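You operate a simulated robot arm through the tools that you are given. There is no shell and no other tool. Be economical: measure what you need, move in short steps, check, and stop when the job is done.

You are at the controls of a simulated robot arm. One attempt, no reset.

Task
Put the maroon bar in the black dark steel tray. Then press the blue push pad two times. Then take the black lug and put it on the teal cover. Then take the teal bridge and leave it on the middle shelf of the yellow rack. Then fetch the green pad from the top of the blue trolley and set it on the grey shelf of the clamp frame. Then fetch the large copper bar from the top of the blue trolley and set it on the large grey sheet. Then switch the yellow cart brake lever off. Then lift the teal lid of the floor box open. The order counts. Set down upright: teal bridge. The yellow cart brake lever goes to its stop.

It is judged by the outcome, as a careful person would: the job done as asked, and still so three seconds after it is handed in. It fails if anything else is knocked over, pushed out of place, dropped, spilled or broken. Lids that push on must go on centred and level and be pressed home; caps that screw on are set level and turned clockwise until they are tight. Flat cloth is picked up by pressing the open fingertips on it (5 to 10 N) and closing them slowly along it; thin cloth reads only 2 to 8 mm in the jaws.

Robot
A 6-joint arm with a two-finger parallel gripper on a trunk, on a base that drives. Base frame: it is fixed to the floor where the robot stands at the start and does not move with it; the origin is under the middle of the robot, x ahead of it, y to its left, z up; the surface under the hand at the start is at about z = 800. Lengths are in mm, angles in degrees, forces in N, time in s.
With the tool pointing down near the work surface it reaches from about 480 to 880 mm from the robot's upright axis, wherever it stands. Its first joint turns from -115.0 to 115.0 degrees. Places, roughly: black lug (10x3x3 cm) [-2400, 2900, 900]; blue push pad [700, 1000, 900]; dark steel tray (42x26x5 cm) [-1800, 500, 900]; green pad (9x4x3 cm) [-6400, -9200, 900]; grey shelf of the clamp frame (38x22 cm) [-10940, -8720, 620]; large copper bar (4x18x3 cm) [-6400, -9400, 900]; large grey sheet (24x17x1 cm) [-6200, -9300, 800]; maroon bar (20x3x3 cm) [500, 100, 800]; middle shelf of the yellow rack [700, -2500, 800]; teal bridge (5x10x8 cm) [900, -6300, 900]; teal cover (18x14x1 cm) [-2400, 2300, 900]; teal lid of the floor box [-2600, -2400, 100]; yellow cart brake lever [-3300, -8900, 700]. Payload 4.2 kg.
The TCP is the grasp point between the finger pads, 23 mm short of the fingertips. In the tool frame z runs along the fingers and y along their closing line. The gripper opens to 94 mm. The fingers are 38 mm wide and 10 mm thick; the gripper's body (54 by 96 mm) begins 39 mm behind the TCP.
Orientation is told as [roll, pitch, yaw] about the base's x, y, z axes, in that order, counted from this pose: with the fingers straight down and closing along the base's y, the tool's x points along the base's -x, its y along +y and its z along -z.

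Tools
- The arm moves only by the tool drive_tool. Its arguments are lists of equal length, an entry for each row: "linear": the shift along the tool's x, y, z in cm, a list of three; "dr": the turn, a rotation vector about the tool's x, y, z in degrees, a list of three; "claw": the gripper command, from -1 (shut) to 1 (fully open), values between in proportion. In form: {"linear": [[x, y, z], ...], "dr": [[wx, wy, wz], ...], "claw": [claw, ...]}. A call has 1 to 20 rows; each row shifts and turns the commanded pose from where the row before left it, along the tool's axes as they then stand. Rows are played at 5 a second. More than 50 mm and 8.6 degrees between two rows, or a gripper value outside its range, and nothing of the call is played. A pose out of reach is approached as far as the arm can. The call stops where the force on the tool passes 40 N (or 10 N more than at its start, if that is more) or the arm is blocked; 0.2 s more then pass. Each finger travels about 108 mm/s and halts on what it meets, pressing with about 26 N; the grip force reading is that of the motor and also rises with nothing between the fingers. The clock runs only during rows and for 0.2 s after the last one: add rows that do not move to give the fingers time. The reply holds the time, the measured pose of the TCP, the force on the tool along the base axes, the opening and the grip force, in the units named above and with some noise, with the torque about the TCP (base axes, N m) and any sound that the robot's microphone picked up.
- Cameras (640 x 400 px; columns grow to the right, rows downward): "scene" is now at [235.6, 170.8, 1262.6]; the picture's right is [-0.28, -0.96, 0.00], its down [-0.59, 0.17, -0.79] and it looks along [0.76, -0.22, -0.61] (base axes); focal length 258 px, centre (320, 200). "wrist" rides on the gripper at [86, 16, -74] in the tool frame; the picture's right is [-0.18, 0.98, 0.00], its down [-0.58, -0.11, -0.81] and it looks along [-0.79, -0.15, 0.59] (tool axes); focal length 243 px, centre (320, 200). There is no depth. A picture from a camera that has moved, and an enlarged one, comes with that camera's place and axes in the base frame and with its lens.
- grab_frame(camera): a new picture of that camera. No time passes.
- slide_trunk(by): slides the trunk up (or, below 0, down) by that many mm; the arm and the scene camera ride with it, the base frame stays. It gives what a move gives, with no picture.
- drive_base(legs): drives the robot by 1 to 6 legs, each [ahead, turn to the left] in mm and degrees, along the robot's own axes; the way and the turn of a leg run together, so that a leg with both is an arc; at most 1500 mm and 180 degrees a leg. The arm and the cameras ride along, it lands a little off, and it stops where it bumps. It gives what a move gives.
- aim_head(pan, tilt): turns the head with the scene camera to pan (to the left, within 80 degrees either way) and tilt (down, from -29 to 69), counted from straight ahead of the robot. It gives what a move gives.
- zoom(camera, box): a new picture of the part [left, top, right, bottom] of that camera's present view, enlarged. No time passes.
- hand_in(): hands the job in; it is judged then, once.

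Go step by step. Nothing tells you exact positions but the pictures and the camera data: compare them with the known pose of the tool, close in by small moves and look again before you grip or let go. The budget is 196 turns and 162 pictures, counting those below and the enlarged ones. Unless the task says otherwise, let go and move clear before handing in, and close with one line.

The tools are called after "Request:" as a command line: name --argument value ..., lists and objects as JSON in quotes. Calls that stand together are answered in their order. drive_tool: Moves the arm, as the interface text tells. Its arguments: {"type":"object","properties":{"linear":{"type":"array","items":{"type":"array","items":{"type":"number"}}},"dr":{"type":"array","items":{"type":"array","items":{"type":"number"}}},"claw":{"type":"array","items":{"type":"number"}}},"required":["linear","dr","claw"]} The other tools are called the same way: slide_trunk (by) slides the trunk up or down; drive_base (legs) drives the base; aim_head (pan, tilt) turns the head that bears the scene camera; grab_frame (camera) takes a picture; zoom (camera, box) takes an enlarged picture of a part of a camera's view; hand_in () hands the job in.

At the start:

```text
time_s: 0.0
tool_pos: [603.0, 32.7, 1099.6]
tcp_rot: [0.0, -0.1, -0.1]
wrist_force: [1.1, 0.2, -0.5]
torque: [0.02, -0.01, 0.0]
opening: 94.1
grasp_force: 0.0
trunk travel left (down, up): [-625.0, 365.0]
robot x, y, heading: [-0.4, 2.3, 0.1]
head pan, tilt: [-16.4, 37.7]
```

scene: 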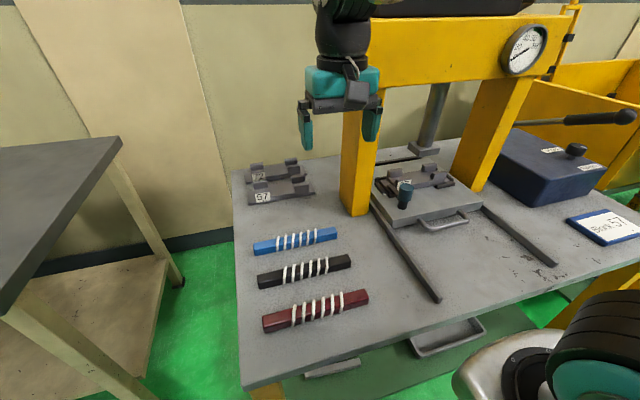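
wrist: 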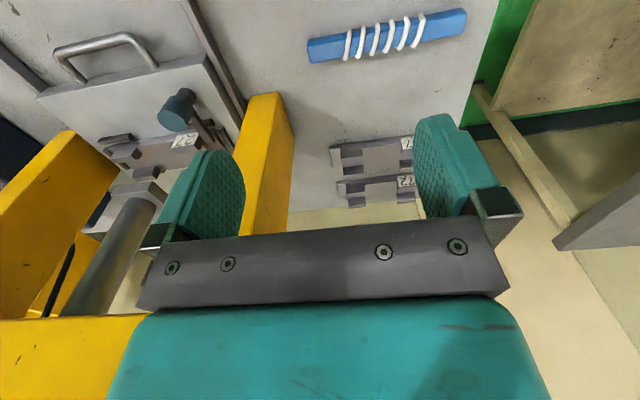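

The maroon bar lies along y at about [477, 104, 815], near the inner limit of reach. I back the base up a little and turn the tool by 90°.

Request:
drive_base --legs '[[-120, 0]]'

Request:
drive_tool --linear '[[0, 0, 0], [0, 0, 0], [0, 0, 0], [0, 0, 0], [0, 0, 0], [0, 0, 0], [0, 0, 0], [0, 0, 0], [0, 0, 0], [0, 0, 0], [0, 0, 0]]' --dr '[[0, 0, 8.2], [0, 0, 8.2], [0, 0, 8.2], [0, 0, 8.2], [0, 0, 8.2], [0, 0, 8.2], [0, 0, 8.2], [0, 0, 8.2], [0, 0, 8.2], [0, 0, 8.2], [0, 0, 8.0]]' --claw '[1, 1, 1, 1, 1, 1, 1, 1, 1, 1, 1]'

Request:
grab_frame --camera "scene"

Request:
grab_frame --camera "wrist"

```text
time_s: 1.2
tool_pos: [482.2, 32.6, 1100.4]
tcp_rot: [0.0, 0.1, 0.1]
wrist_force: [-0.1, 0.2, -0.3]
torque: [0.0, 0.01, 0.01]
opening: 94.0
grasp_force: 0.1
trunk travel left (down, up): [-625.0, 365.0]
robot x, y, heading: [-118.0, 3.3, 0.1]
head pan, tilt: [-16.4, 37.7]
```

```text
time_s: 3.6
tool_pos: [482.6, 32.2, 1099.2]
tcp_rot: [-0.1, 0.0, -90.0]
wrist_force: [0.8, 0.4, -0.5]
torque: [-0.02, 0.03, 0.01]
opening: 94.2
grasp_force: 0.2
trunk travel left (down, up): [-625.0, 365.0]
robot x, y, heading: [-121.0, -3.7, 0.2]
head pan, tilt: [-16.4, 37.7]
```

```text
159 pictures are left
camera scene: at [115.7, 171.1, 1262.6], right [-0.28, -0.96, 0.0], down [-0.59, 0.17, -0.79], along [0.76, -0.22, -0.61], focal length 258 px, centre (320, 200)
```

scene: 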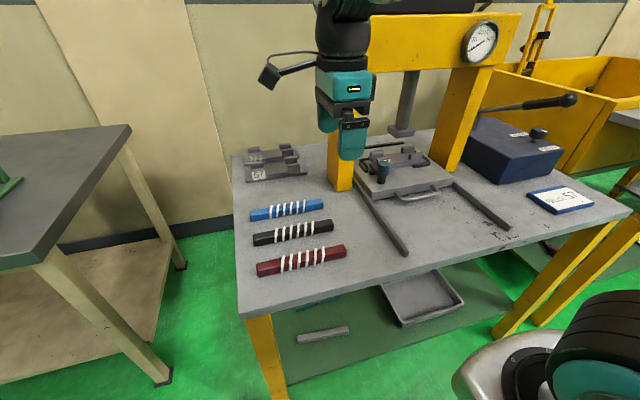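

```text
158 pictures are left
camera wrist: at [498.2, 118.7, 1174.8], right [0.98, -0.18, 0.0], down [-0.11, -0.58, 0.81], along [-0.15, -0.79, -0.59], focal length 243 px, centre (320, 200)
```

wrist: 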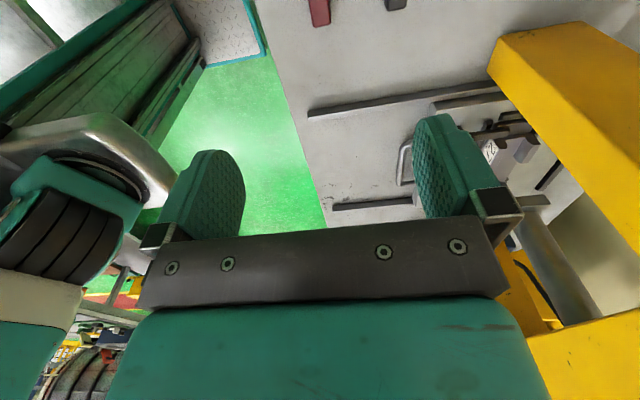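

The bar reads at about [475, 107]. I move above it and look before descending.

Request:
drive_tool --linear '[[3.75, -0.4, 0], [3.75, -0.35, 0], [0, 0, 4.5], [0, 0, 4.5], [0, 0, 4.5], [0, 0, 4.5], [0, 0, 2]]' --dr '[[0, 0, 0], [0, 0, 0], [0, 0, 0], [0, 0, 0], [0, 0, 0], [0, 0, 0], [0, 0, 0]]' --claw '[1, 1, 1, 1, 1, 1, 1]'

Request:
grab_frame --camera "wrist"

Request:
grab_frame --camera "scene"

```text
time_s: 5.2
tool_pos: [474.3, 108.9, 899.8]
tcp_rot: [-0.1, 0.0, -89.9]
wrist_force: [0.4, -0.4, -1.3]
torque: [0.02, 0.0, 0.03]
opening: 94.1
grasp_force: 0.1
trunk travel left (down, up): [-625.0, 365.0]
robot x, y, heading: [-123.5, 0.7, 0.1]
head pan, tilt: [-16.4, 37.7]
```

```text
157 pictures are left
camera wrist: at [489.8, 195.8, 974.1], right [0.98, -0.18, 0.0], down [-0.11, -0.58, 0.81], along [-0.15, -0.79, -0.59], focal length 243 px, centre (320, 200)
```

wrist: 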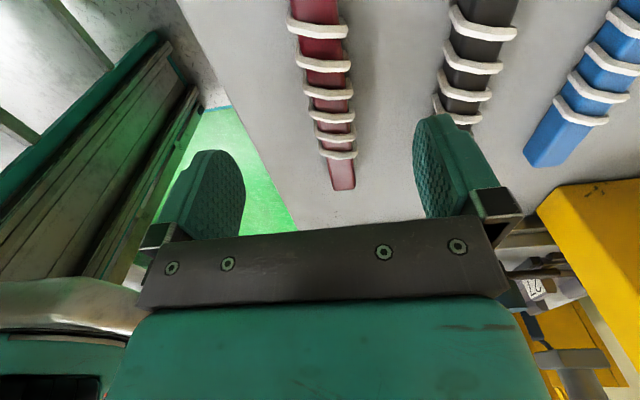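

```text
156 pictures are left
camera scene: at [115.5, 171.0, 1262.7], right [-0.28, -0.96, 0.0], down [-0.59, 0.17, -0.79], along [0.76, -0.22, -0.61], focal length 258 px, centre (320, 200)
```

scene: 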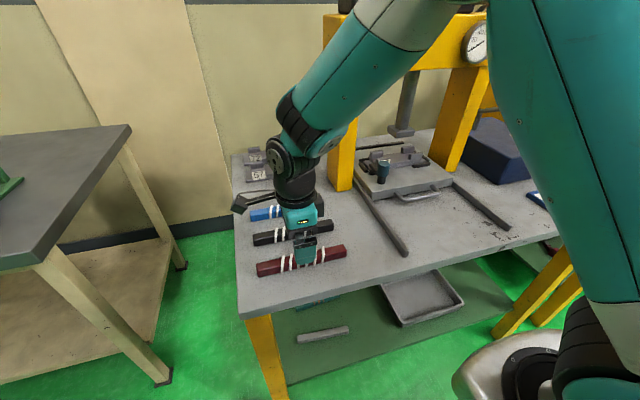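

The bar centre is about [478, 109]. I shift slightly, descend and grip.

Request:
drive_tool --linear '[[0, 0.4, 2.5], [0, 0, 2.5], [0, 0, 1.3], [0, 0, 0.9], [0, 0, 0], [0, 0, 0], [0, 0, 0], [0, 0, 0]]' --dr '[[0, 0, 0], [0, 0, 0], [0, 0, 0], [0, 0, 0], [0, 0, 0], [0, 0, 0], [0, 0, 0], [0, 0, 0]]' --claw '[1, 1, 1, 1, 0, -1, -1, -1]'

Request:
drive_tool --linear '[[0, 0, -1.5], [0, 0, -3], [0, 0, -4.5], [0, 0, -4.5], [0, 0, -4.5], [0, 0, -4.5]]' --dr '[[0, 0, 0], [0, 0, 0], [0, 0, 0], [0, 0, 0], [0, 0, 0], [0, 0, 0]]' --claw '[-1, -1, -1, -1, -1, -1]'

Request:
grab_frame --camera "wrist"

```text
time_s: 7.0
tool_pos: [479.1, 106.5, 827.7]
tcp_rot: [0.0, 0.0, -89.9]
wrist_force: [0.7, -0.3, 0.3]
torque: [0.07, 0.01, 0.02]
opening: 23.9
grasp_force: 26.6
trunk travel left (down, up): [-625.0, 365.0]
robot x, y, heading: [-120.0, -0.3, 0.1]
head pan, tilt: [-16.4, 37.7]
```

```text
time_s: 8.4
tool_pos: [480.4, 105.8, 1053.2]
tcp_rot: [-0.1, 0.1, -89.8]
wrist_force: [0.7, -0.9, -4.4]
torque: [-0.01, 0.02, 0.03]
opening: 23.8
grasp_force: 25.5
trunk travel left (down, up): [-625.0, 365.0]
robot x, y, heading: [-122.4, 0.4, -0.3]
head pan, tilt: [-16.4, 37.7]
```

```text
155 pictures are left
camera wrist: at [496.4, 192.5, 1128.4], right [0.98, -0.18, 0.0], down [-0.11, -0.58, 0.81], along [-0.15, -0.79, -0.59], focal length 243 px, centre (320, 200)
```

wrist: 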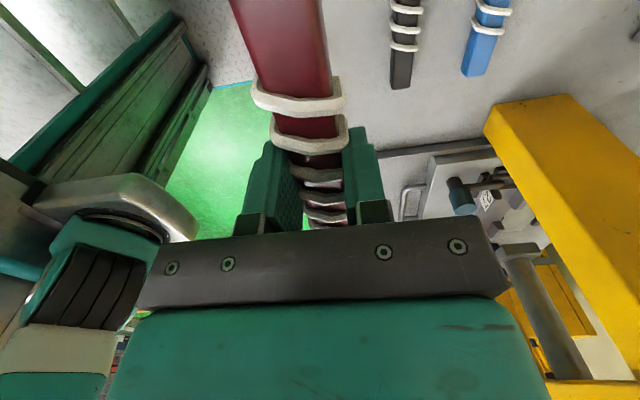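

The bar is gripped and lifted. I look to the left and right before driving to the tray.

Request:
aim_head --pan 78 --tilt 20

Request:
grab_frame --camera "scene"

Request:
aim_head --pan 20 --tilt 20

Request:
grab_frame --camera "scene"

Request:
aim_head --pan -75 --tilt 20

Request:
grab_frame --camera "scene"

```text
time_s: 10.1
tool_pos: [480.4, 106.1, 1052.5]
tcp_rot: [0.0, 0.0, -89.9]
wrist_force: [0.5, 1.0, -2.0]
torque: [0.04, 0.02, 0.02]
opening: 23.5
grasp_force: 25.5
trunk travel left (down, up): [-625.0, 365.0]
robot x, y, heading: [-117.8, -1.1, 0.4]
head pan, tilt: [78.0, 20.0]
```

```text
154 pictures are left
camera scene: at [52.0, 286.4, 1290.6], right [0.98, -0.21, 0.0], down [-0.07, -0.33, -0.94], along [0.19, 0.92, -0.34], focal length 258 px, centre (320, 200)
```

scene: 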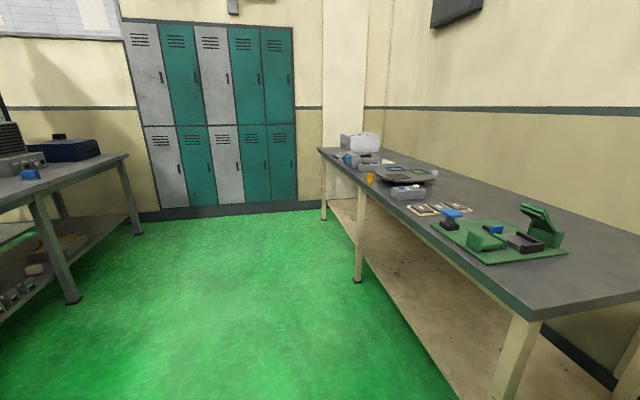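

```text
time_s: 11.4
tool_pos: [481.1, 106.6, 1053.1]
tcp_rot: [0.1, -0.1, -89.9]
wrist_force: [-0.1, -0.3, -2.5]
torque: [-0.02, -0.02, 0.01]
opening: 24.1
grasp_force: 26.0
trunk travel left (down, up): [-625.0, 365.0]
robot x, y, heading: [-120.4, -1.1, 0.3]
head pan, tilt: [20.0, 20.0]
```

```text
153 pictures are left
camera scene: at [120.2, 227.4, 1290.6], right [0.34, -0.94, 0.0], down [-0.32, -0.12, -0.94], along [0.88, 0.32, -0.34], focal length 258 px, centre (320, 200)
```

scene: 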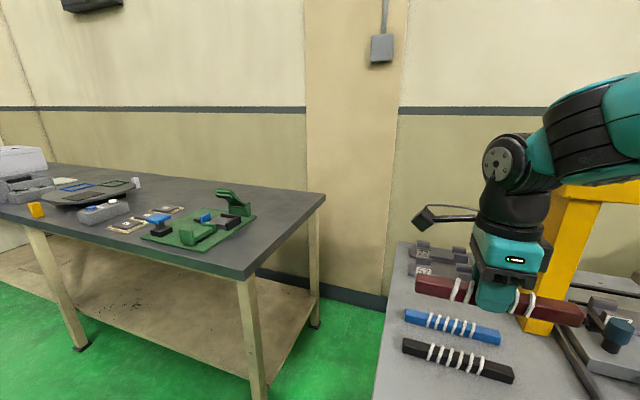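

```text
time_s: 13.1
tool_pos: [480.5, 106.2, 1053.0]
tcp_rot: [0.0, -0.1, -90.0]
wrist_force: [-0.3, -0.7, -3.5]
torque: [0.0, -0.01, 0.01]
opening: 24.0
grasp_force: 26.2
trunk travel left (down, up): [-625.0, 365.0]
robot x, y, heading: [-122.3, -0.1, 0.2]
head pan, tilt: [-75.0, 20.0]
```

```text
152 pictures are left
camera scene: at [57.1, 105.4, 1290.6], right [-0.97, -0.26, 0.0], down [-0.09, 0.33, -0.94], along [0.25, -0.91, -0.34], focal length 258 px, centre (320, 200)
```

scene: 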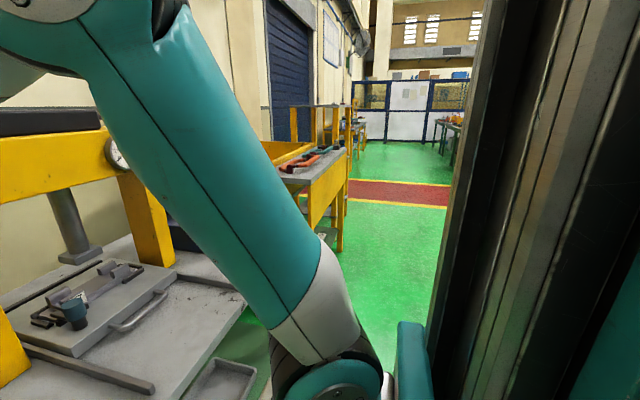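

The left side is clear. I turn in place toward the tray and look.

Request:
drive_base --legs '[[-100, 0], [0, 160]]'

Request:
aim_head --pan 0 --tilt 25

Request:
grab_frame --camera "scene"

```text
time_s: 20.9
tool_pos: [-822.0, 91.3, 1052.9]
tcp_rot: [0.0, 0.0, 71.5]
wrist_force: [0.6, 0.2, -3.5]
torque: [-0.01, 0.01, -0.02]
opening: 23.9
grasp_force: 25.6
trunk travel left (down, up): [-625.0, 365.0]
robot x, y, heading: [-221.3, 0.7, 161.5]
head pan, tilt: [-75.0, 20.0]
```

```text
time_s: 22.3
tool_pos: [-821.6, 90.7, 1053.5]
tcp_rot: [0.0, 0.0, 71.4]
wrist_force: [0.2, -0.1, -2.9]
torque: [0.0, -0.01, 0.03]
opening: 23.9
grasp_force: 26.1
trunk travel left (down, up): [-625.0, 365.0]
robot x, y, heading: [-220.2, -2.6, 161.7]
head pan, tilt: [0.0, 25.0]
```

```text
151 pictures are left
camera scene: at [-511.8, -107.2, 1282.5], right [0.32, 0.95, 0.0], down [0.4, -0.13, -0.91], along [-0.86, 0.29, -0.42], focal length 258 px, centre (320, 200)
```

scene: 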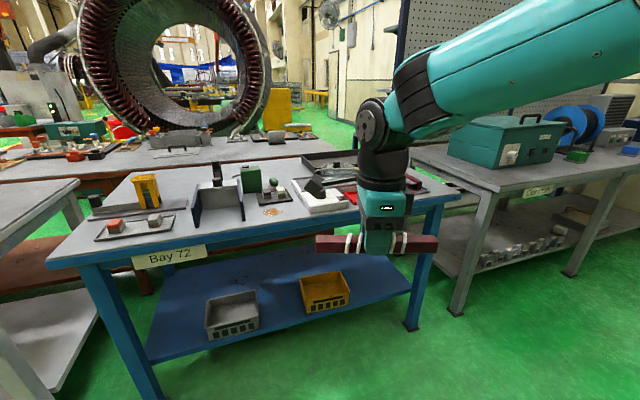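

The tray is seen around column 340, row 165. I zoom in.

Request:
zoom --camera "scene" --box '[200, 110, 480, 285]'

```text
2.29 times, centred on (340, 198) of scene
camera zoom: at [-511.8, -107.2, 1282.5], right [0.32, 0.95, 0.0], down [0.4, -0.13, -0.91], along [-0.86, 0.29, -0.42], focal length 591 px, centre (274, 206)
```

zoom: 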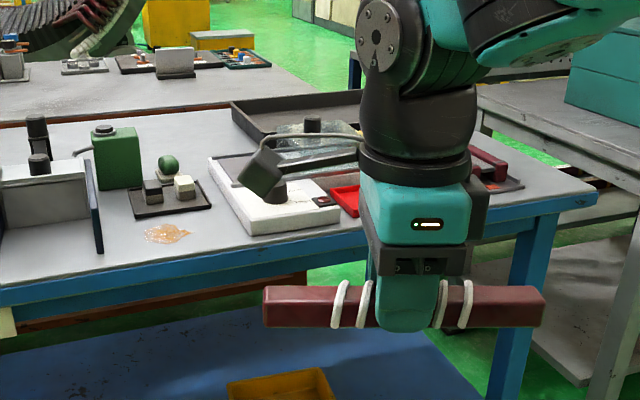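

The table's front edge is near x = -1230 and spans y -560 to 700. I drive to stand squarely in front of the tray.

Request:
drive_base --legs '[[0, -60], [480, 0], [0, 78.5], [450, 0]]'

Request:
aim_head --pan 0 --tilt 32

Request:
grab_frame --camera "scene"

Request:
grab_frame --camera "wrist"

```text
time_s: 33.4
tool_pos: [-1372.8, 382.0, 1054.5]
tcp_rot: [0.0, 0.0, 89.0]
wrist_force: [-1.1, -0.4, -2.9]
torque: [0.0, 0.03, -0.01]
opening: 23.8
grasp_force: 25.9
trunk travel left (down, up): [-625.0, 365.0]
robot x, y, heading: [-771.1, 475.7, 179.1]
head pan, tilt: [0.0, 25.0]
```

```text
time_s: 34.1
tool_pos: [-1372.6, 381.7, 1053.9]
tcp_rot: [-0.1, 0.0, 89.0]
wrist_force: [0.3, -0.6, -3.5]
torque: [-0.04, -0.01, 0.03]
opening: 23.9
grasp_force: 25.8
trunk travel left (down, up): [-625.0, 365.0]
robot x, y, heading: [-772.2, 472.1, 179.0]
head pan, tilt: [0.0, 32.0]
```

```text
149 pictures are left
camera scene: at [-1015.3, 286.3, 1271.5], right [0.02, 1.0, 0.0], down [0.53, -0.01, -0.85], along [-0.85, 0.02, -0.53], focal length 258 px, centre (320, 200)
```

scene: 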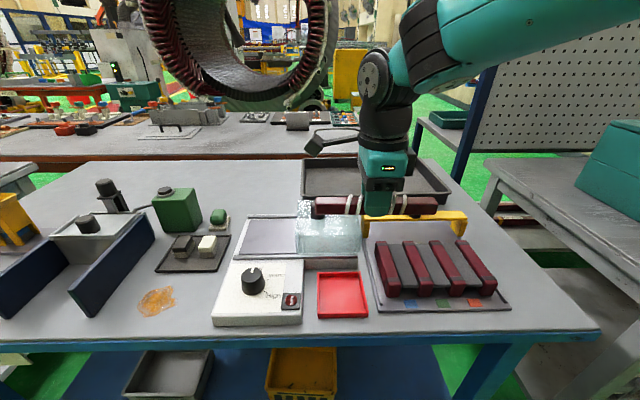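

```text
148 pictures are left
camera wrist: at [-1391.1, 295.6, 1128.1], right [-0.98, 0.2, 0.0], down [0.12, 0.58, 0.81], along [0.16, 0.79, -0.59], focal length 243 px, centre (320, 200)
```

wrist: 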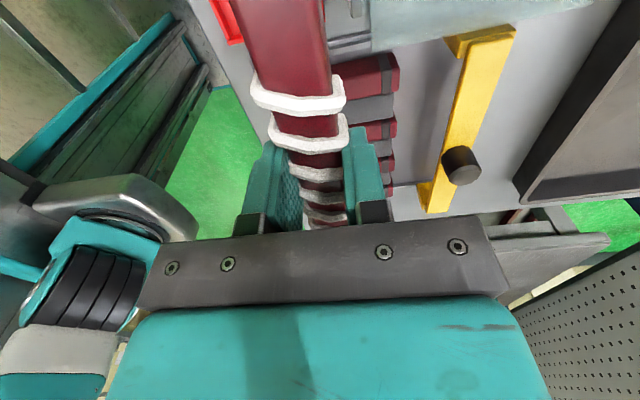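

The empty dark tray is at the back of the table, centred near [-1760, 460]. I drive 140 mm closer.

Request:
drive_base --legs '[[140, 0]]'

Request:
grab_frame --camera "scene"

```text
time_s: 35.4
tool_pos: [-1512.3, 384.5, 1054.4]
tcp_rot: [-0.1, 0.0, 89.1]
wrist_force: [-0.3, 0.1, -2.9]
torque: [-0.01, -0.01, -0.02]
opening: 24.0
grasp_force: 26.2
trunk travel left (down, up): [-625.0, 365.0]
robot x, y, heading: [-907.8, 475.9, 178.9]
head pan, tilt: [0.0, 32.0]
```

```text
147 pictures are left
camera scene: at [-1155.5, 288.8, 1271.4], right [0.02, 1.0, 0.0], down [0.53, -0.01, -0.85], along [-0.85, 0.02, -0.53], focal length 258 px, centre (320, 200)
```

scene: 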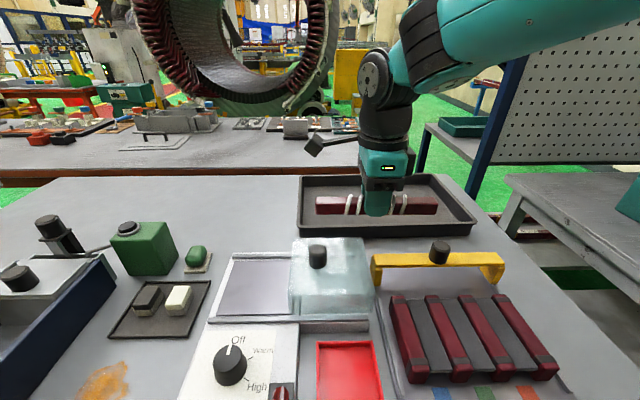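

The tray spans roughly x -1630..-1885, y 252..674. I move the bar over its centre and lower most of the way.

Request:
drive_tool --linear '[[-1.8, 4, 0], [-1.8, 4, 0], [-1.8, 4, 0], [-1.7, 4, 0], [0, 4, 0], [0, 3.6, 0], [0, 0, 3], [0, 0, 3], [0, 0, 3]]' --dr '[[0, 0, 0], [0, 0, 0], [0, 0, 0], [0, 0, 0], [0, 0, 0], [0, 0, 0], [0, 0, 0], [0, 0, 0], [0, 0, 0]]' --claw '[-1, -1, -1, -1, -1, -1, -1, -1, -1]'

Request:
grab_frame --camera "scene"

Request:
grab_frame --camera "wrist"

```text
time_s: 37.4
tool_pos: [-1748.1, 460.5, 962.4]
tcp_rot: [0.0, 0.0, 89.1]
wrist_force: [0.7, -0.2, -2.4]
torque: [0.01, -0.01, 0.0]
opening: 23.8
grasp_force: 26.6
trunk travel left (down, up): [-625.0, 365.0]
robot x, y, heading: [-914.6, 479.3, 179.1]
head pan, tilt: [0.0, 32.0]
```

```text
146 pictures are left
camera scene: at [-1155.3, 288.8, 1271.5], right [0.02, 1.0, 0.0], down [0.53, -0.01, -0.85], along [-0.85, 0.02, -0.53], focal length 258 px, centre (320, 200)
```

scene: 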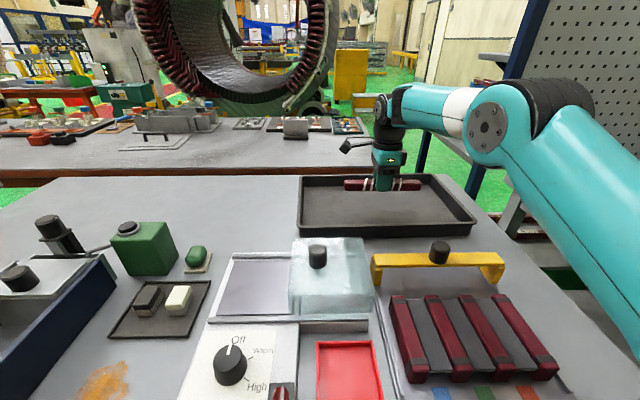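

```text
145 pictures are left
camera wrist: at [-1766.2, 373.7, 1037.1], right [-0.98, 0.2, 0.0], down [0.12, 0.58, 0.81], along [0.16, 0.79, -0.59], focal length 243 px, centre (320, 200)
```

wrist: 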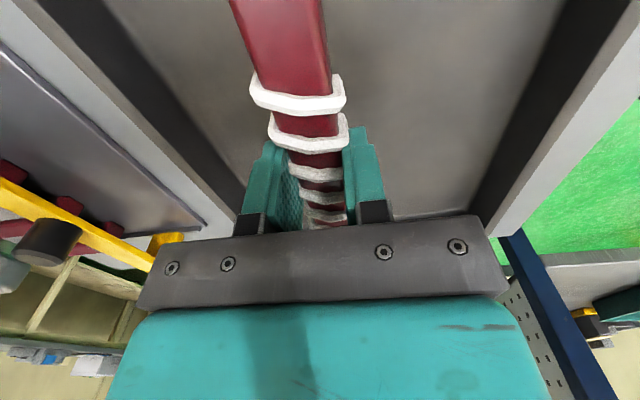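

The bar is well inside the tray. I lower it until contact.

Request:
drive_tool --linear '[[0, 0, 3], [0, 0, 1.8], [0, 0, 0.5], [0, 0, 0.3]]' --dr '[[0, 0, 0], [0, 0, 0], [0, 0, 0], [0, 0, 0]]' --claw '[-1, -1, -1, -1]'

```text
time_s: 38.4
tool_pos: [-1747.8, 458.9, 907.0]
tcp_rot: [0.0, 0.1, 89.0]
wrist_force: [-1.3, -0.6, -3.1]
torque: [-0.01, 0.01, 0.01]
opening: 23.9
grasp_force: 25.6
trunk travel left (down, up): [-625.0, 365.0]
robot x, y, heading: [-911.3, 480.0, 179.1]
head pan, tilt: [0.0, 32.0]
```

Request:
drive_tool --linear '[[0, 0, 0.2], [0, 0, 0.2], [0, 0, 0.2]]' --dr '[[0, 0, 0], [0, 0, 0], [0, 0, 0]]' --claw '[-1, -1, -1]'

```text
time_s: 39.2
tool_pos: [-1747.2, 459.3, 900.5]
tcp_rot: [0.0, 0.0, 89.1]
wrist_force: [0.7, 0.2, -3.3]
torque: [-0.01, 0.04, -0.01]
opening: 23.8
grasp_force: 26.1
trunk travel left (down, up): [-625.0, 365.0]
robot x, y, heading: [-910.1, 479.5, 179.1]
head pan, tilt: [0.0, 32.0]
```

No contact force yet, so I continue down gently.

Request:
drive_tool --linear '[[0, 0, 0.2], [0, 0, 0.2], [0, 0, 0.1]]' --dr '[[0, 0, 0], [0, 0, 0], [0, 0, 0]]' --claw '[-1, -1, -1]'

Request:
grab_frame --camera "wrist"

```text
time_s: 40.0
tool_pos: [-1748.0, 459.4, 896.0]
tcp_rot: [0.0, 0.0, 89.0]
wrist_force: [0.5, 0.1, -2.9]
torque: [-0.01, -0.03, 0.04]
opening: 23.9
grasp_force: 25.9
trunk travel left (down, up): [-625.0, 365.0]
robot x, y, heading: [-910.1, 480.5, 178.8]
head pan, tilt: [0.0, 32.0]
```

```text
144 pictures are left
camera wrist: at [-1765.3, 373.7, 970.9], right [-0.98, 0.2, 0.0], down [0.12, 0.58, 0.81], along [0.16, 0.79, -0.59], focal length 243 px, centre (320, 200)
```

wrist: 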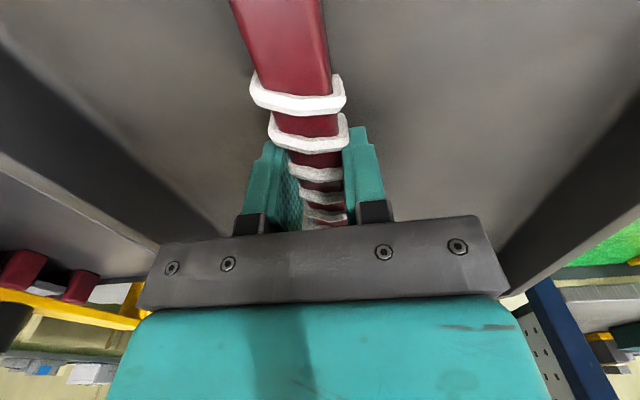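

Request:
drive_tool --linear '[[0, 0, 0.3], [0, 0, 0.3], [0, 0, 0.3]]' --dr '[[0, 0, 0], [0, 0, 0], [0, 0, 0]]' --claw '[-1, -1, -1]'

```text
time_s: 40.8
tool_pos: [-1748.9, 459.1, 890.4]
tcp_rot: [0.3, 0.0, 89.0]
wrist_force: [0.8, 1.7, 20.9]
torque: [0.02, -0.34, -0.07]
opening: 23.8
grasp_force: 26.5
trunk travel left (down, up): [-625.0, 365.0]
robot x, y, heading: [-914.6, 480.1, 178.9]
head pan, tilt: [0.0, 32.0]
```

Contact. I open slowly and lift clear.

Request:
drive_tool --linear '[[0, 0, -0.2], [0, 0, 0], [0, 0, 0], [0, 0, 0], [0, 0, -2], [0, 0, -4.5], [0, 0, -4.5], [0, 0, -4.5]]' --dr '[[0, 0, 0], [0, 0, 0], [0, 0, 0], [0, 0, 0], [0, 0, 0], [0, 0, 0], [0, 0, 0], [0, 0, 0]]' --claw '[-0.7, -0.3, 0.3, 0.6, 0.6, 0.6, 0.6, 0.6]'

Request:
grab_frame --camera "wrist"

```text
time_s: 42.6
tool_pos: [-1749.0, 459.9, 1043.0]
tcp_rot: [-0.1, 0.0, 89.0]
wrist_force: [-0.3, 0.0, 0.8]
torque: [-0.01, -0.01, -0.01]
opening: 75.2
grasp_force: 0.0
trunk travel left (down, up): [-625.0, 365.0]
robot x, y, heading: [-911.7, 477.5, 179.1]
head pan, tilt: [0.0, 32.0]
```

```text
143 pictures are left
camera wrist: at [-1767.5, 373.3, 1118.0], right [-0.98, 0.2, 0.0], down [0.12, 0.58, 0.81], along [0.16, 0.79, -0.59], focal length 243 px, centre (320, 200)
```

wrist: 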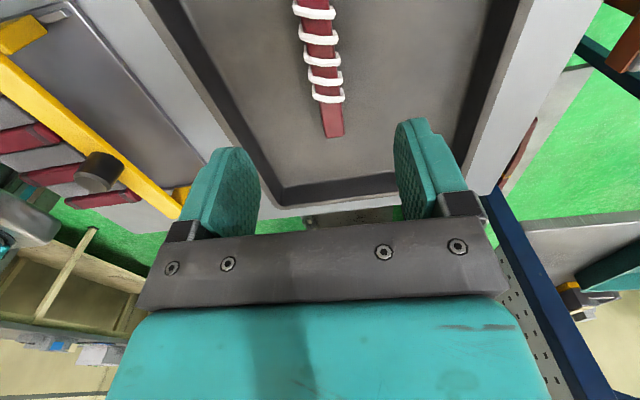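

The bar lies in the tray. I retract the arm and drive round to the left bench with the blue push pad.

Request:
drive_tool --linear '[[0, -4.5, 0], [0, -4.5, 0], [0, -4.5, 0], [0, -4.5, 0], [0, -4.5, 0]]' --dr '[[0, 0, 0], [0, 0, 0], [0, 0, 0], [0, 0, 0], [0, 0, 0]]' --claw '[-1, -1, -1, -1, -1]'

Request:
drive_base --legs '[[-750, 0], [0, -89], [520, 0], [0, -90]]'

Request:
aim_head --pan 0 --tilt 30

Request:
grab_frame --camera "scene"

```text
time_s: 43.8
tool_pos: [-1524.4, 453.3, 1044.3]
tcp_rot: [0.0, 0.0, 89.1]
wrist_force: [-0.6, 0.3, -0.3]
torque: [0.02, -0.02, 0.03]
opening: 0.1
grasp_force: 26.5
trunk travel left (down, up): [-625.0, 365.0]
robot x, y, heading: [-908.1, 478.6, 179.1]
head pan, tilt: [0.0, 32.0]
```

```text
time_s: 58.2
tool_pos: [452.0, 1021.2, 1044.6]
tcp_rot: [0.0, 0.0, -90.6]
wrist_force: [-0.3, 0.1, -0.1]
torque: [0.03, -0.02, 0.0]
opening: 0.2
grasp_force: 25.8
trunk travel left (down, up): [-625.0, 365.0]
robot x, y, heading: [-164.1, 985.8, -0.5]
head pan, tilt: [0.0, 32.0]
```

```text
time_s: 58.8
tool_pos: [452.9, 1021.7, 1044.3]
tcp_rot: [0.0, 0.0, -90.4]
wrist_force: [-0.3, -0.3, 0.2]
torque: [0.05, -0.01, -0.01]
opening: 0.0
grasp_force: 26.1
trunk travel left (down, up): [-625.0, 365.0]
robot x, y, heading: [-159.6, 987.7, -0.7]
head pan, tilt: [0.0, 30.0]
```

```text
142 pictures are left
camera scene: at [83.5, 1182.6, 1274.6], right [-0.01, -1.0, 0.0], down [-0.5, 0.0, -0.87], along [0.87, -0.01, -0.5], focal length 258 px, centre (320, 200)
```

scene: 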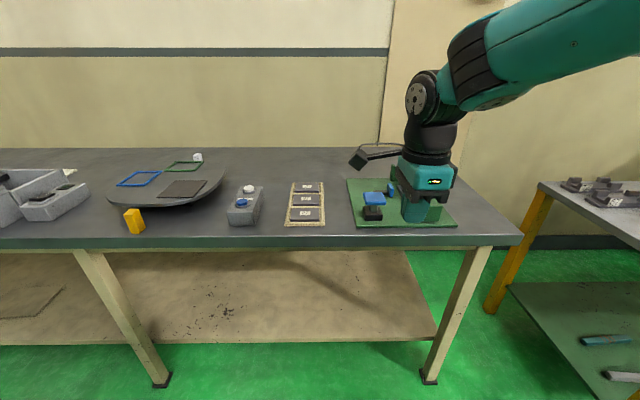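

Request:
zoom --camera "scene" --box '[330, 150, 490, 250]'

Request:
grab_frame --camera "wrist"

```text
4.00 times, centred on (410, 200) of scene
camera zoom: at [83.5, 1182.6, 1274.6], right [-0.01, -1.0, 0.0], down [-0.5, 0.0, -0.87], along [0.87, -0.01, -0.5], focal length 1034 px, centre (-40, 200)
```

zoom: 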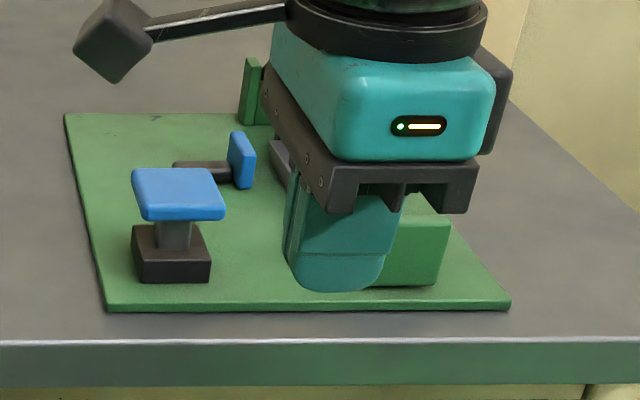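

```text
140 pictures are left
camera wrist: at [468.6, 1106.5, 1119.2], right [0.98, -0.19, 0.0], down [-0.11, -0.58, 0.81], along [-0.16, -0.79, -0.59], focal length 243 px, centre (320, 200)
```

wrist: 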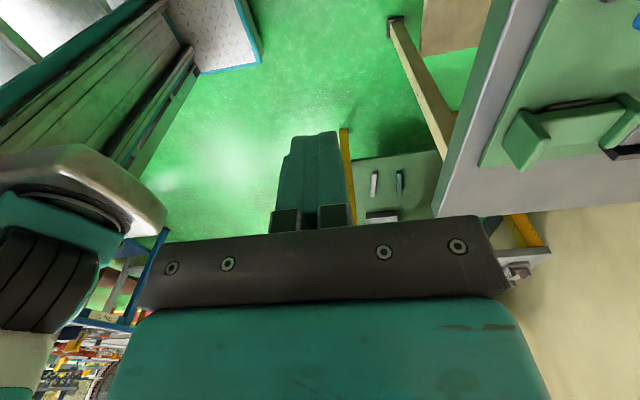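

Request:
drive_tool --linear '[[4, -2, -4], [4, -2, -4], [4, -2, -4], [4, 0, -4], [4, 0, 0], [4, 0, 0], [4, 0, 0]]' --dr '[[0, 0, 0], [0, 0, 0], [0, 0, 0], [0, 0, 0], [0, 0, 0], [0, 0, 0], [0, 0, 0]]' --claw '[-1, -1, -1, -1, -1, -1, -1]'

Request:
zoom --camera "scene" --box '[320, 140, 512, 260]'

```text
refused: row 1 steps farther than a row can; nothing moved
```

```text
3.33 times, centred on (416, 200) of scene
camera zoom: at [83.5, 1182.6, 1274.6], right [-0.01, -1.0, 0.0], down [-0.5, 0.0, -0.87], along [0.87, -0.01, -0.5], focal length 862 px, centre (0, 200)
```

zoom: 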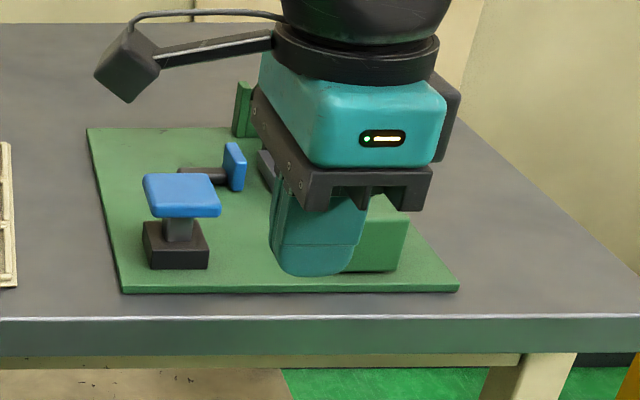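

Request:
drive_tool --linear '[[3, 0, -3.5], [3, 0, -3.5], [3, 0, -3.5], [3, 0, -3.5], [4.5, 0, 0], [4.5, 0, 0]]' --dr '[[0, 0, 0], [0, 0, 0], [0, 0, 0], [0, 0, 0], [0, 0, 0], [0, 0, 0]]' --claw '[-1, -1, -1, -1, -1, -1]'

Request:
zoom --camera "scene" --box '[320, 140, 512, 260]'

```text
time_s: 60.2
tool_pos: [454.3, 1229.3, 1187.7]
tcp_rot: [0.0, -0.1, -90.6]
wrist_force: [-0.4, -0.5, 1.0]
torque: [0.02, -0.01, 0.01]
opening: 0.0
grasp_force: 26.2
trunk travel left (down, up): [-625.0, 365.0]
robot x, y, heading: [-164.1, 988.8, -0.5]
head pan, tilt: [0.0, 30.0]
```

```text
3.33 times, centred on (416, 200) of scene
camera zoom: at [83.4, 1182.2, 1274.7], right [-0.01, -1.0, 0.0], down [-0.5, 0.01, -0.87], along [0.87, -0.01, -0.5], focal length 862 px, centre (0, 200)
```

zoom: 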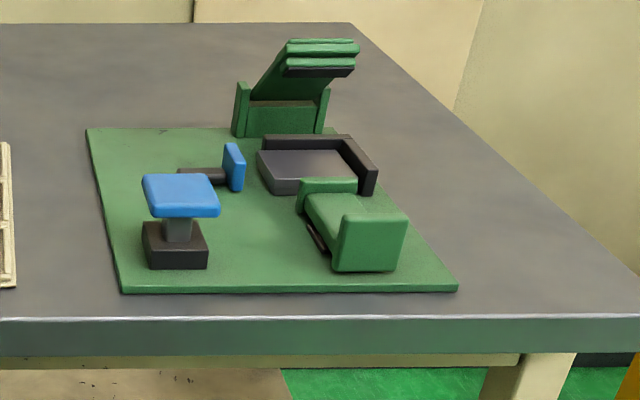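

The blue push pad is the horizontal plate on the plunger, about [683, 1031, 935]. I move above it with the gripper shut.

Request:
drive_tool --linear '[[-3.3, 3.6, 0], [-3.3, 3.6, 0], [-3.3, 3.6, 0], [-3.3, 3.6, 0], [-3.3, 3.6, 0], [-3.3, 3.8, 0], [0, 0, 4.5], [0, 0, 4.5], [0, 0, 4.5], [0, 0, 4]]' --dr '[[0, 0, 0], [0, 0, 0], [0, 0, 0], [0, 0, 0], [0, 0, 0], [0, 0, 0], [0, 0, 0], [0, 0, 0], [0, 0, 0], [0, 0, 0]]' --claw '[-1, -1, -1, -1, -1, -1, -1, -1, -1, -1]'

Request:
zoom --camera "scene" --box '[320, 140, 512, 260]'

Request:
grab_frame --camera "wrist"

```text
refused: row 6 steps farther than a row can; nothing moved
```

```text
3.33 times, centred on (416, 200) of scene
camera zoom: at [83.4, 1182.2, 1274.7], right [-0.01, -1.0, 0.0], down [-0.5, 0.01, -0.87], along [0.87, -0.01, -0.5], focal length 862 px, centre (0, 200)
```

zoom: 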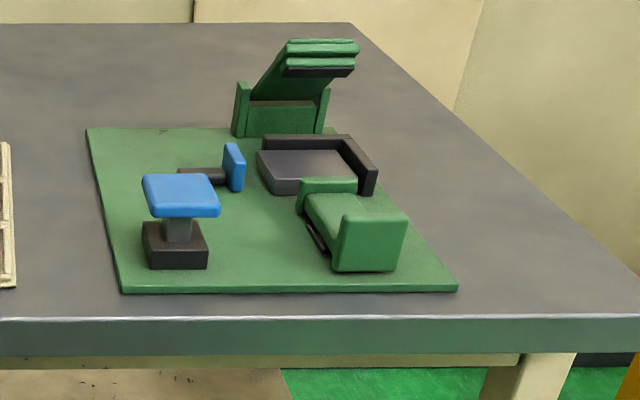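

```text
136 pictures are left
camera wrist: at [470.3, 1316.0, 1261.7], right [0.98, -0.19, 0.0], down [-0.11, -0.58, 0.81], along [-0.16, -0.79, -0.59], focal length 243 px, centre (320, 200)
```

wrist: 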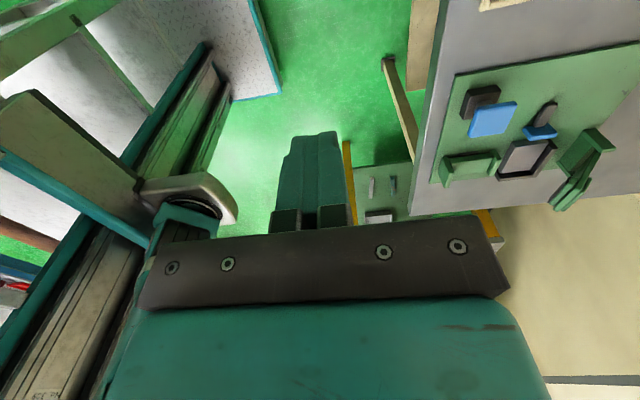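

Request:
drive_tool --linear '[[-3.3, 3.4, 0], [-3.3, 3.4, 0], [-3.3, 3.4, 0], [-3.3, 3.4, 0], [-3.3, 3.4, 0], [-3, 3.4, 0], [0, 2.8, 0], [0, 0, 4.5], [0, 0, 4.5], [0, 0, 4.5], [0, 0, 4]]' --dr '[[0, 0, 0], [0, 0, 0], [0, 0, 0], [0, 0, 0], [0, 0, 0], [0, 0, 0], [0, 0, 0], [0, 0, 0], [0, 0, 0], [0, 0, 0], [0, 0, 0]]' --claw '[-1, -1, -1, -1, -1, -1, -1, -1, -1, -1, -1]'

Request:
zoom --camera "scene" --box '[320, 140, 512, 260]'

Request:
grab_frame --camera "wrist"

```text
time_s: 62.6
tool_pos: [637.7, 1021.3, 985.4]
tcp_rot: [0.1, -0.1, -90.5]
wrist_force: [0.0, -0.3, 0.1]
torque: [0.03, -0.01, -0.01]
opening: 0.2
grasp_force: 25.9
out of reach, approached as far as the arm can: row 5, 6, 7
trunk travel left (down, up): [-625.0, 365.0]
robot x, y, heading: [-162.1, 989.4, -0.5]
head pan, tilt: [0.0, 30.0]
```

```text
3.33 times, centred on (416, 200) of scene
camera zoom: at [83.3, 1182.6, 1274.7], right [-0.01, -1.0, 0.0], down [-0.5, 0.0, -0.87], along [0.87, -0.01, -0.5], focal length 862 px, centre (0, 200)
```

zoom: 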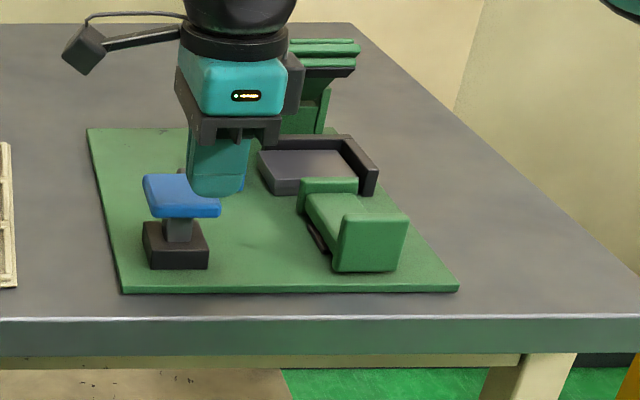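

```text
134 pictures are left
camera wrist: at [654.5, 1106.6, 1059.3], right [0.98, -0.19, 0.0], down [-0.11, -0.58, 0.81], along [-0.15, -0.79, -0.59], focal length 243 px, centre (320, 200)
```

wrist: 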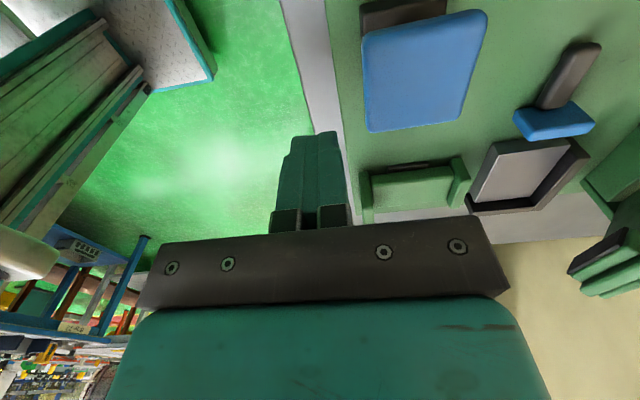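

The arm is near its reach limit; I raise a little, drive 120 mm forward, then line up.

Request:
drive_tool --linear '[[0, 0, -4.5]]' --dr '[[0, 0, 0]]' --claw '[-1]'

Request:
drive_base --legs '[[120, 0]]'

Request:
drive_tool --linear '[[1.2, -3.6, 0], [0.3, -3.5, 0], [0, 0, 3]]' --dr '[[0, 0, 0], [0, 0, 0], [0, 0, 0]]' --claw '[-1, -1, -1]'

Request:
zoom --camera "scene" --box '[320, 140, 512, 260]'

Request:
grab_frame --camera "wrist"

```text
time_s: 63.0
tool_pos: [636.7, 1021.7, 1029.2]
tcp_rot: [-0.1, -0.1, -90.5]
wrist_force: [0.1, 0.7, -1.1]
torque: [-0.02, -0.03, -0.03]
opening: 0.0
grasp_force: 26.3
trunk travel left (down, up): [-625.0, 365.0]
robot x, y, heading: [-161.7, 987.4, -0.3]
head pan, tilt: [0.0, 30.0]
```

```text
time_s: 64.3
tool_pos: [760.3, 1020.8, 1030.8]
tcp_rot: [0.0, 0.0, -90.4]
wrist_force: [-0.5, 0.1, 0.3]
torque: [0.02, -0.02, 0.01]
opening: 0.1
grasp_force: 26.4
trunk travel left (down, up): [-625.0, 365.0]
robot x, y, heading: [-39.5, 984.6, -0.4]
head pan, tilt: [0.0, 30.0]
```

```text
time_s: 65.1
tool_pos: [687.7, 1036.2, 999.5]
tcp_rot: [0.0, 0.0, -90.4]
wrist_force: [0.0, 0.5, -0.2]
torque: [-0.02, 0.0, 0.01]
opening: 0.3
grasp_force: 26.4
trunk travel left (down, up): [-625.0, 365.0]
robot x, y, heading: [-38.5, 990.0, -0.1]
head pan, tilt: [0.0, 30.0]
```

```text
3.33 times, centred on (416, 200) of scene
camera zoom: at [205.6, 1182.0, 1274.6], right [-0.01, -1.0, 0.0], down [-0.5, 0.0, -0.87], along [0.87, -0.01, -0.5], focal length 862 px, centre (0, 200)
```

zoom: 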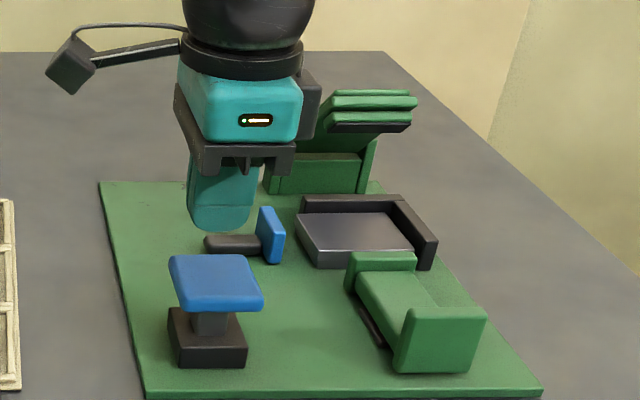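

```text
132 pictures are left
camera wrist: at [705.1, 1122.3, 1075.1], right [0.98, -0.19, 0.0], down [-0.11, -0.58, 0.81], along [-0.15, -0.79, -0.59], focal length 243 px, centre (320, 200)
```

wrist: 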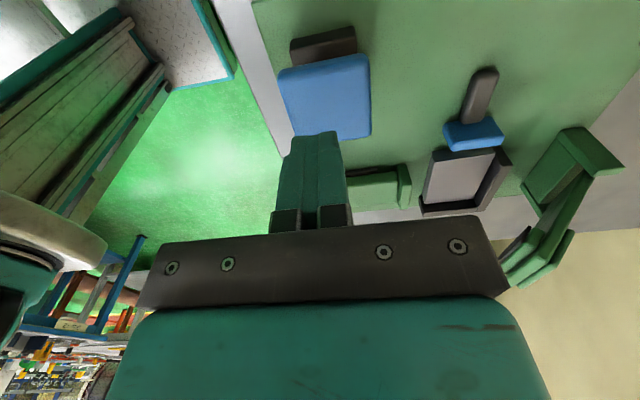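

The pad is at about [694, 1032, 927]. I align and press down slowly in small steps.

Request:
drive_tool --linear '[[-0.4, 0.6, 2], [0, 0, 2], [0, 0, 0.5], [0, 0, 0.5], [0, 0, 0.3], [0, 0, 0.3]]' --dr '[[0, 0, 0], [0, 0, 0], [0, 0, 0], [0, 0, 0], [0, 0, 0], [0, 0, 0]]' --claw '[-1, -1, -1, -1, -1, -1]'

Request:
zoom --camera "scene" --box '[320, 140, 512, 260]'

```text
time_s: 66.5
tool_pos: [694.6, 1031.7, 944.7]
tcp_rot: [0.0, 0.0, -90.4]
wrist_force: [-0.4, -2.3, 2.9]
torque: [-0.1, 0.03, 0.06]
opening: 0.2
grasp_force: 26.0
trunk travel left (down, up): [-625.0, 365.0]
robot x, y, heading: [-33.8, 989.8, -0.7]
head pan, tilt: [0.0, 30.0]
```

```text
3.33 times, centred on (416, 200) of scene
camera zoom: at [205.5, 1181.9, 1274.6], right [-0.01, -1.0, 0.0], down [-0.5, 0.0, -0.87], along [0.87, -0.01, -0.5], focal length 862 px, centre (0, 200)
```

zoom: 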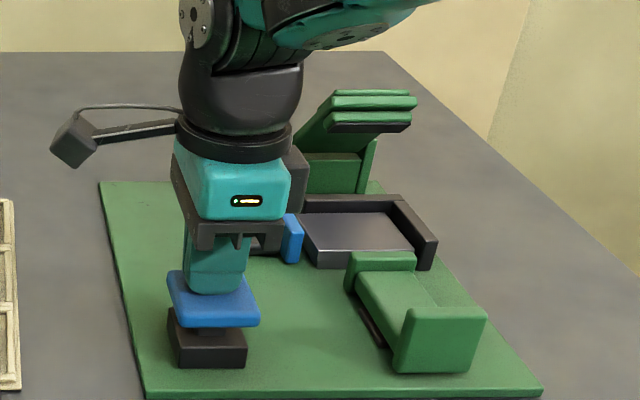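

The pad is going down and its linkage moves. I press on to the stop.

Request:
drive_tool --linear '[[0, 0, 0.3], [0, 0, 0.3], [0, 0, 0.3], [0, 0, 0.3]]' --dr '[[0, 0, 0], [0, 0, 0], [0, 0, 0], [0, 0, 0]]' --claw '[-1, -1, -1, -1]'

Request:
zoom --camera "scene" --box '[320, 140, 512, 260]'

```text
time_s: 67.5
tool_pos: [694.0, 1033.1, 932.4]
tcp_rot: [0.2, -0.1, -90.4]
wrist_force: [-0.6, 0.9, 8.5]
torque: [-0.03, -0.03, -0.12]
opening: 0.0
grasp_force: 25.9
trunk travel left (down, up): [-625.0, 365.0]
robot x, y, heading: [-38.9, 988.9, -0.4]
head pan, tilt: [0.0, 30.0]
```

```text
3.33 times, centred on (416, 200) of scene
camera zoom: at [205.2, 1182.0, 1274.8], right [-0.01, -1.0, 0.0], down [-0.5, 0.0, -0.87], along [0.87, -0.01, -0.5], focal length 862 px, centre (0, 200)
```

zoom: 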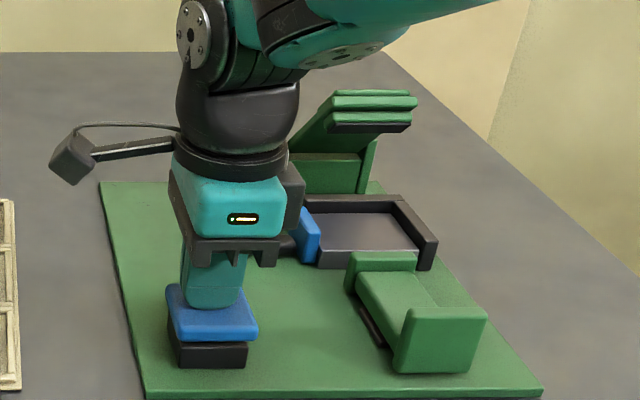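

Request:
drive_tool --linear '[[0, 0, 0.2], [0, 0, 0.2], [0, 0, 0.2], [0, 0, 0.1]]' --dr '[[0, 0, 0], [0, 0, 0], [0, 0, 0], [0, 0, 0]]' --claw '[-1, -1, -1, -1]'

```text
time_s: 68.2
tool_pos: [695.8, 1032.5, 931.8]
tcp_rot: [0.5, 0.1, -90.4]
wrist_force: [-8.6, -1.8, 17.9]
torque: [-0.34, 0.23, -0.17]
opening: 0.0
grasp_force: 25.7
trunk travel left (down, up): [-625.0, 365.0]
robot x, y, heading: [-38.1, 989.4, -0.3]
head pan, tilt: [0.0, 30.0]
stopped in row 3: the force on the tool passed its limit at 43 N (the readings are from after the stop); the commanded pose is now the measured one
```

First press bottomed out at the stop. I release fully, check that it has sprung back, and press a second time.

Request:
drive_tool --linear '[[0, 0, -1], [0, 0, -2], [0, 0, -2], [0, 0, 0], [0, 0, 0]]' --dr '[[0, 0, 0], [0, 0, 0], [0, 0, 0], [0, 0, 0], [0, 0, 0]]' --claw '[-1, -1, -1, -1, -1]'

Request:
zoom --camera "scene" --box '[320, 140, 512, 260]'

Request:
drive_tool --linear '[[0, 0, 2], [0, 0, 1], [0, 0, 0.6], [0, 0, 0.5], [0, 0, 0.3], [0, 0, 0.3], [0, 0, 0.2], [0, 0, 0.2], [0, 0, 0.2]]' --dr '[[0, 0, 0], [0, 0, 0], [0, 0, 0], [0, 0, 0], [0, 0, 0], [0, 0, 0], [0, 0, 0], [0, 0, 0], [0, 0, 0]]' --claw '[-1, -1, -1, -1, -1, -1, -1, -1, -1]'

Request:
zoom --camera "scene" --box '[320, 140, 512, 260]'

```text
time_s: 69.4
tool_pos: [695.9, 1032.3, 979.7]
tcp_rot: [0.3, 0.0, -90.3]
wrist_force: [-0.6, 0.1, -0.8]
torque: [0.01, 0.0, -0.01]
opening: 0.0
grasp_force: 26.1
trunk travel left (down, up): [-625.0, 365.0]
robot x, y, heading: [-36.5, 987.3, -0.4]
head pan, tilt: [0.0, 30.0]
```

```text
3.33 times, centred on (416, 200) of scene
camera zoom: at [205.6, 1181.9, 1274.6], right [-0.01, -1.0, 0.0], down [-0.5, 0.0, -0.87], along [0.87, -0.01, -0.5], focal length 862 px, centre (0, 200)
```

zoom: 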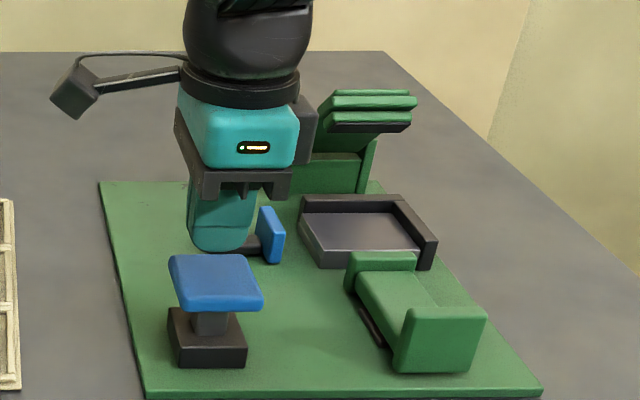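

```text
time_s: 71.6
tool_pos: [696.9, 1032.6, 930.8]
tcp_rot: [0.7, 0.3, -90.4]
wrist_force: [-9.2, -1.6, 18.0]
torque: [-0.34, 0.22, -0.15]
opening: 0.0
grasp_force: 25.6
trunk travel left (down, up): [-625.0, 365.0]
robot x, y, heading: [-38.9, 985.4, -0.4]
head pan, tilt: [0.0, 30.0]
stopped in row 9: the force on the tool passed its limit at 41 N (the readings are from after the stop); the commanded pose is now the measured one
```

```text
3.33 times, centred on (416, 200) of scene
camera zoom: at [204.5, 1181.8, 1274.6], right [-0.01, -1.0, 0.0], down [-0.5, 0.0, -0.87], along [0.87, -0.01, -0.5], focal length 862 px, centre (0, 200)
```

zoom: 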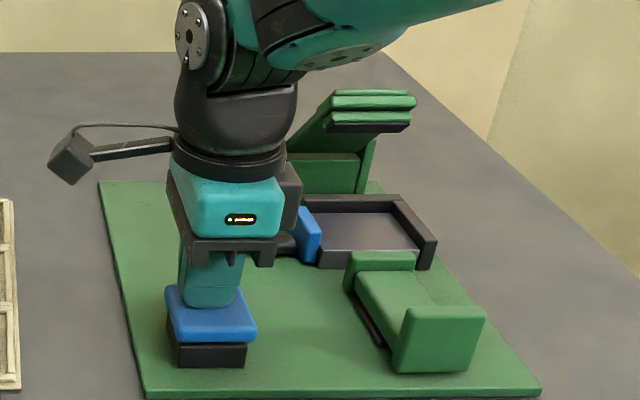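

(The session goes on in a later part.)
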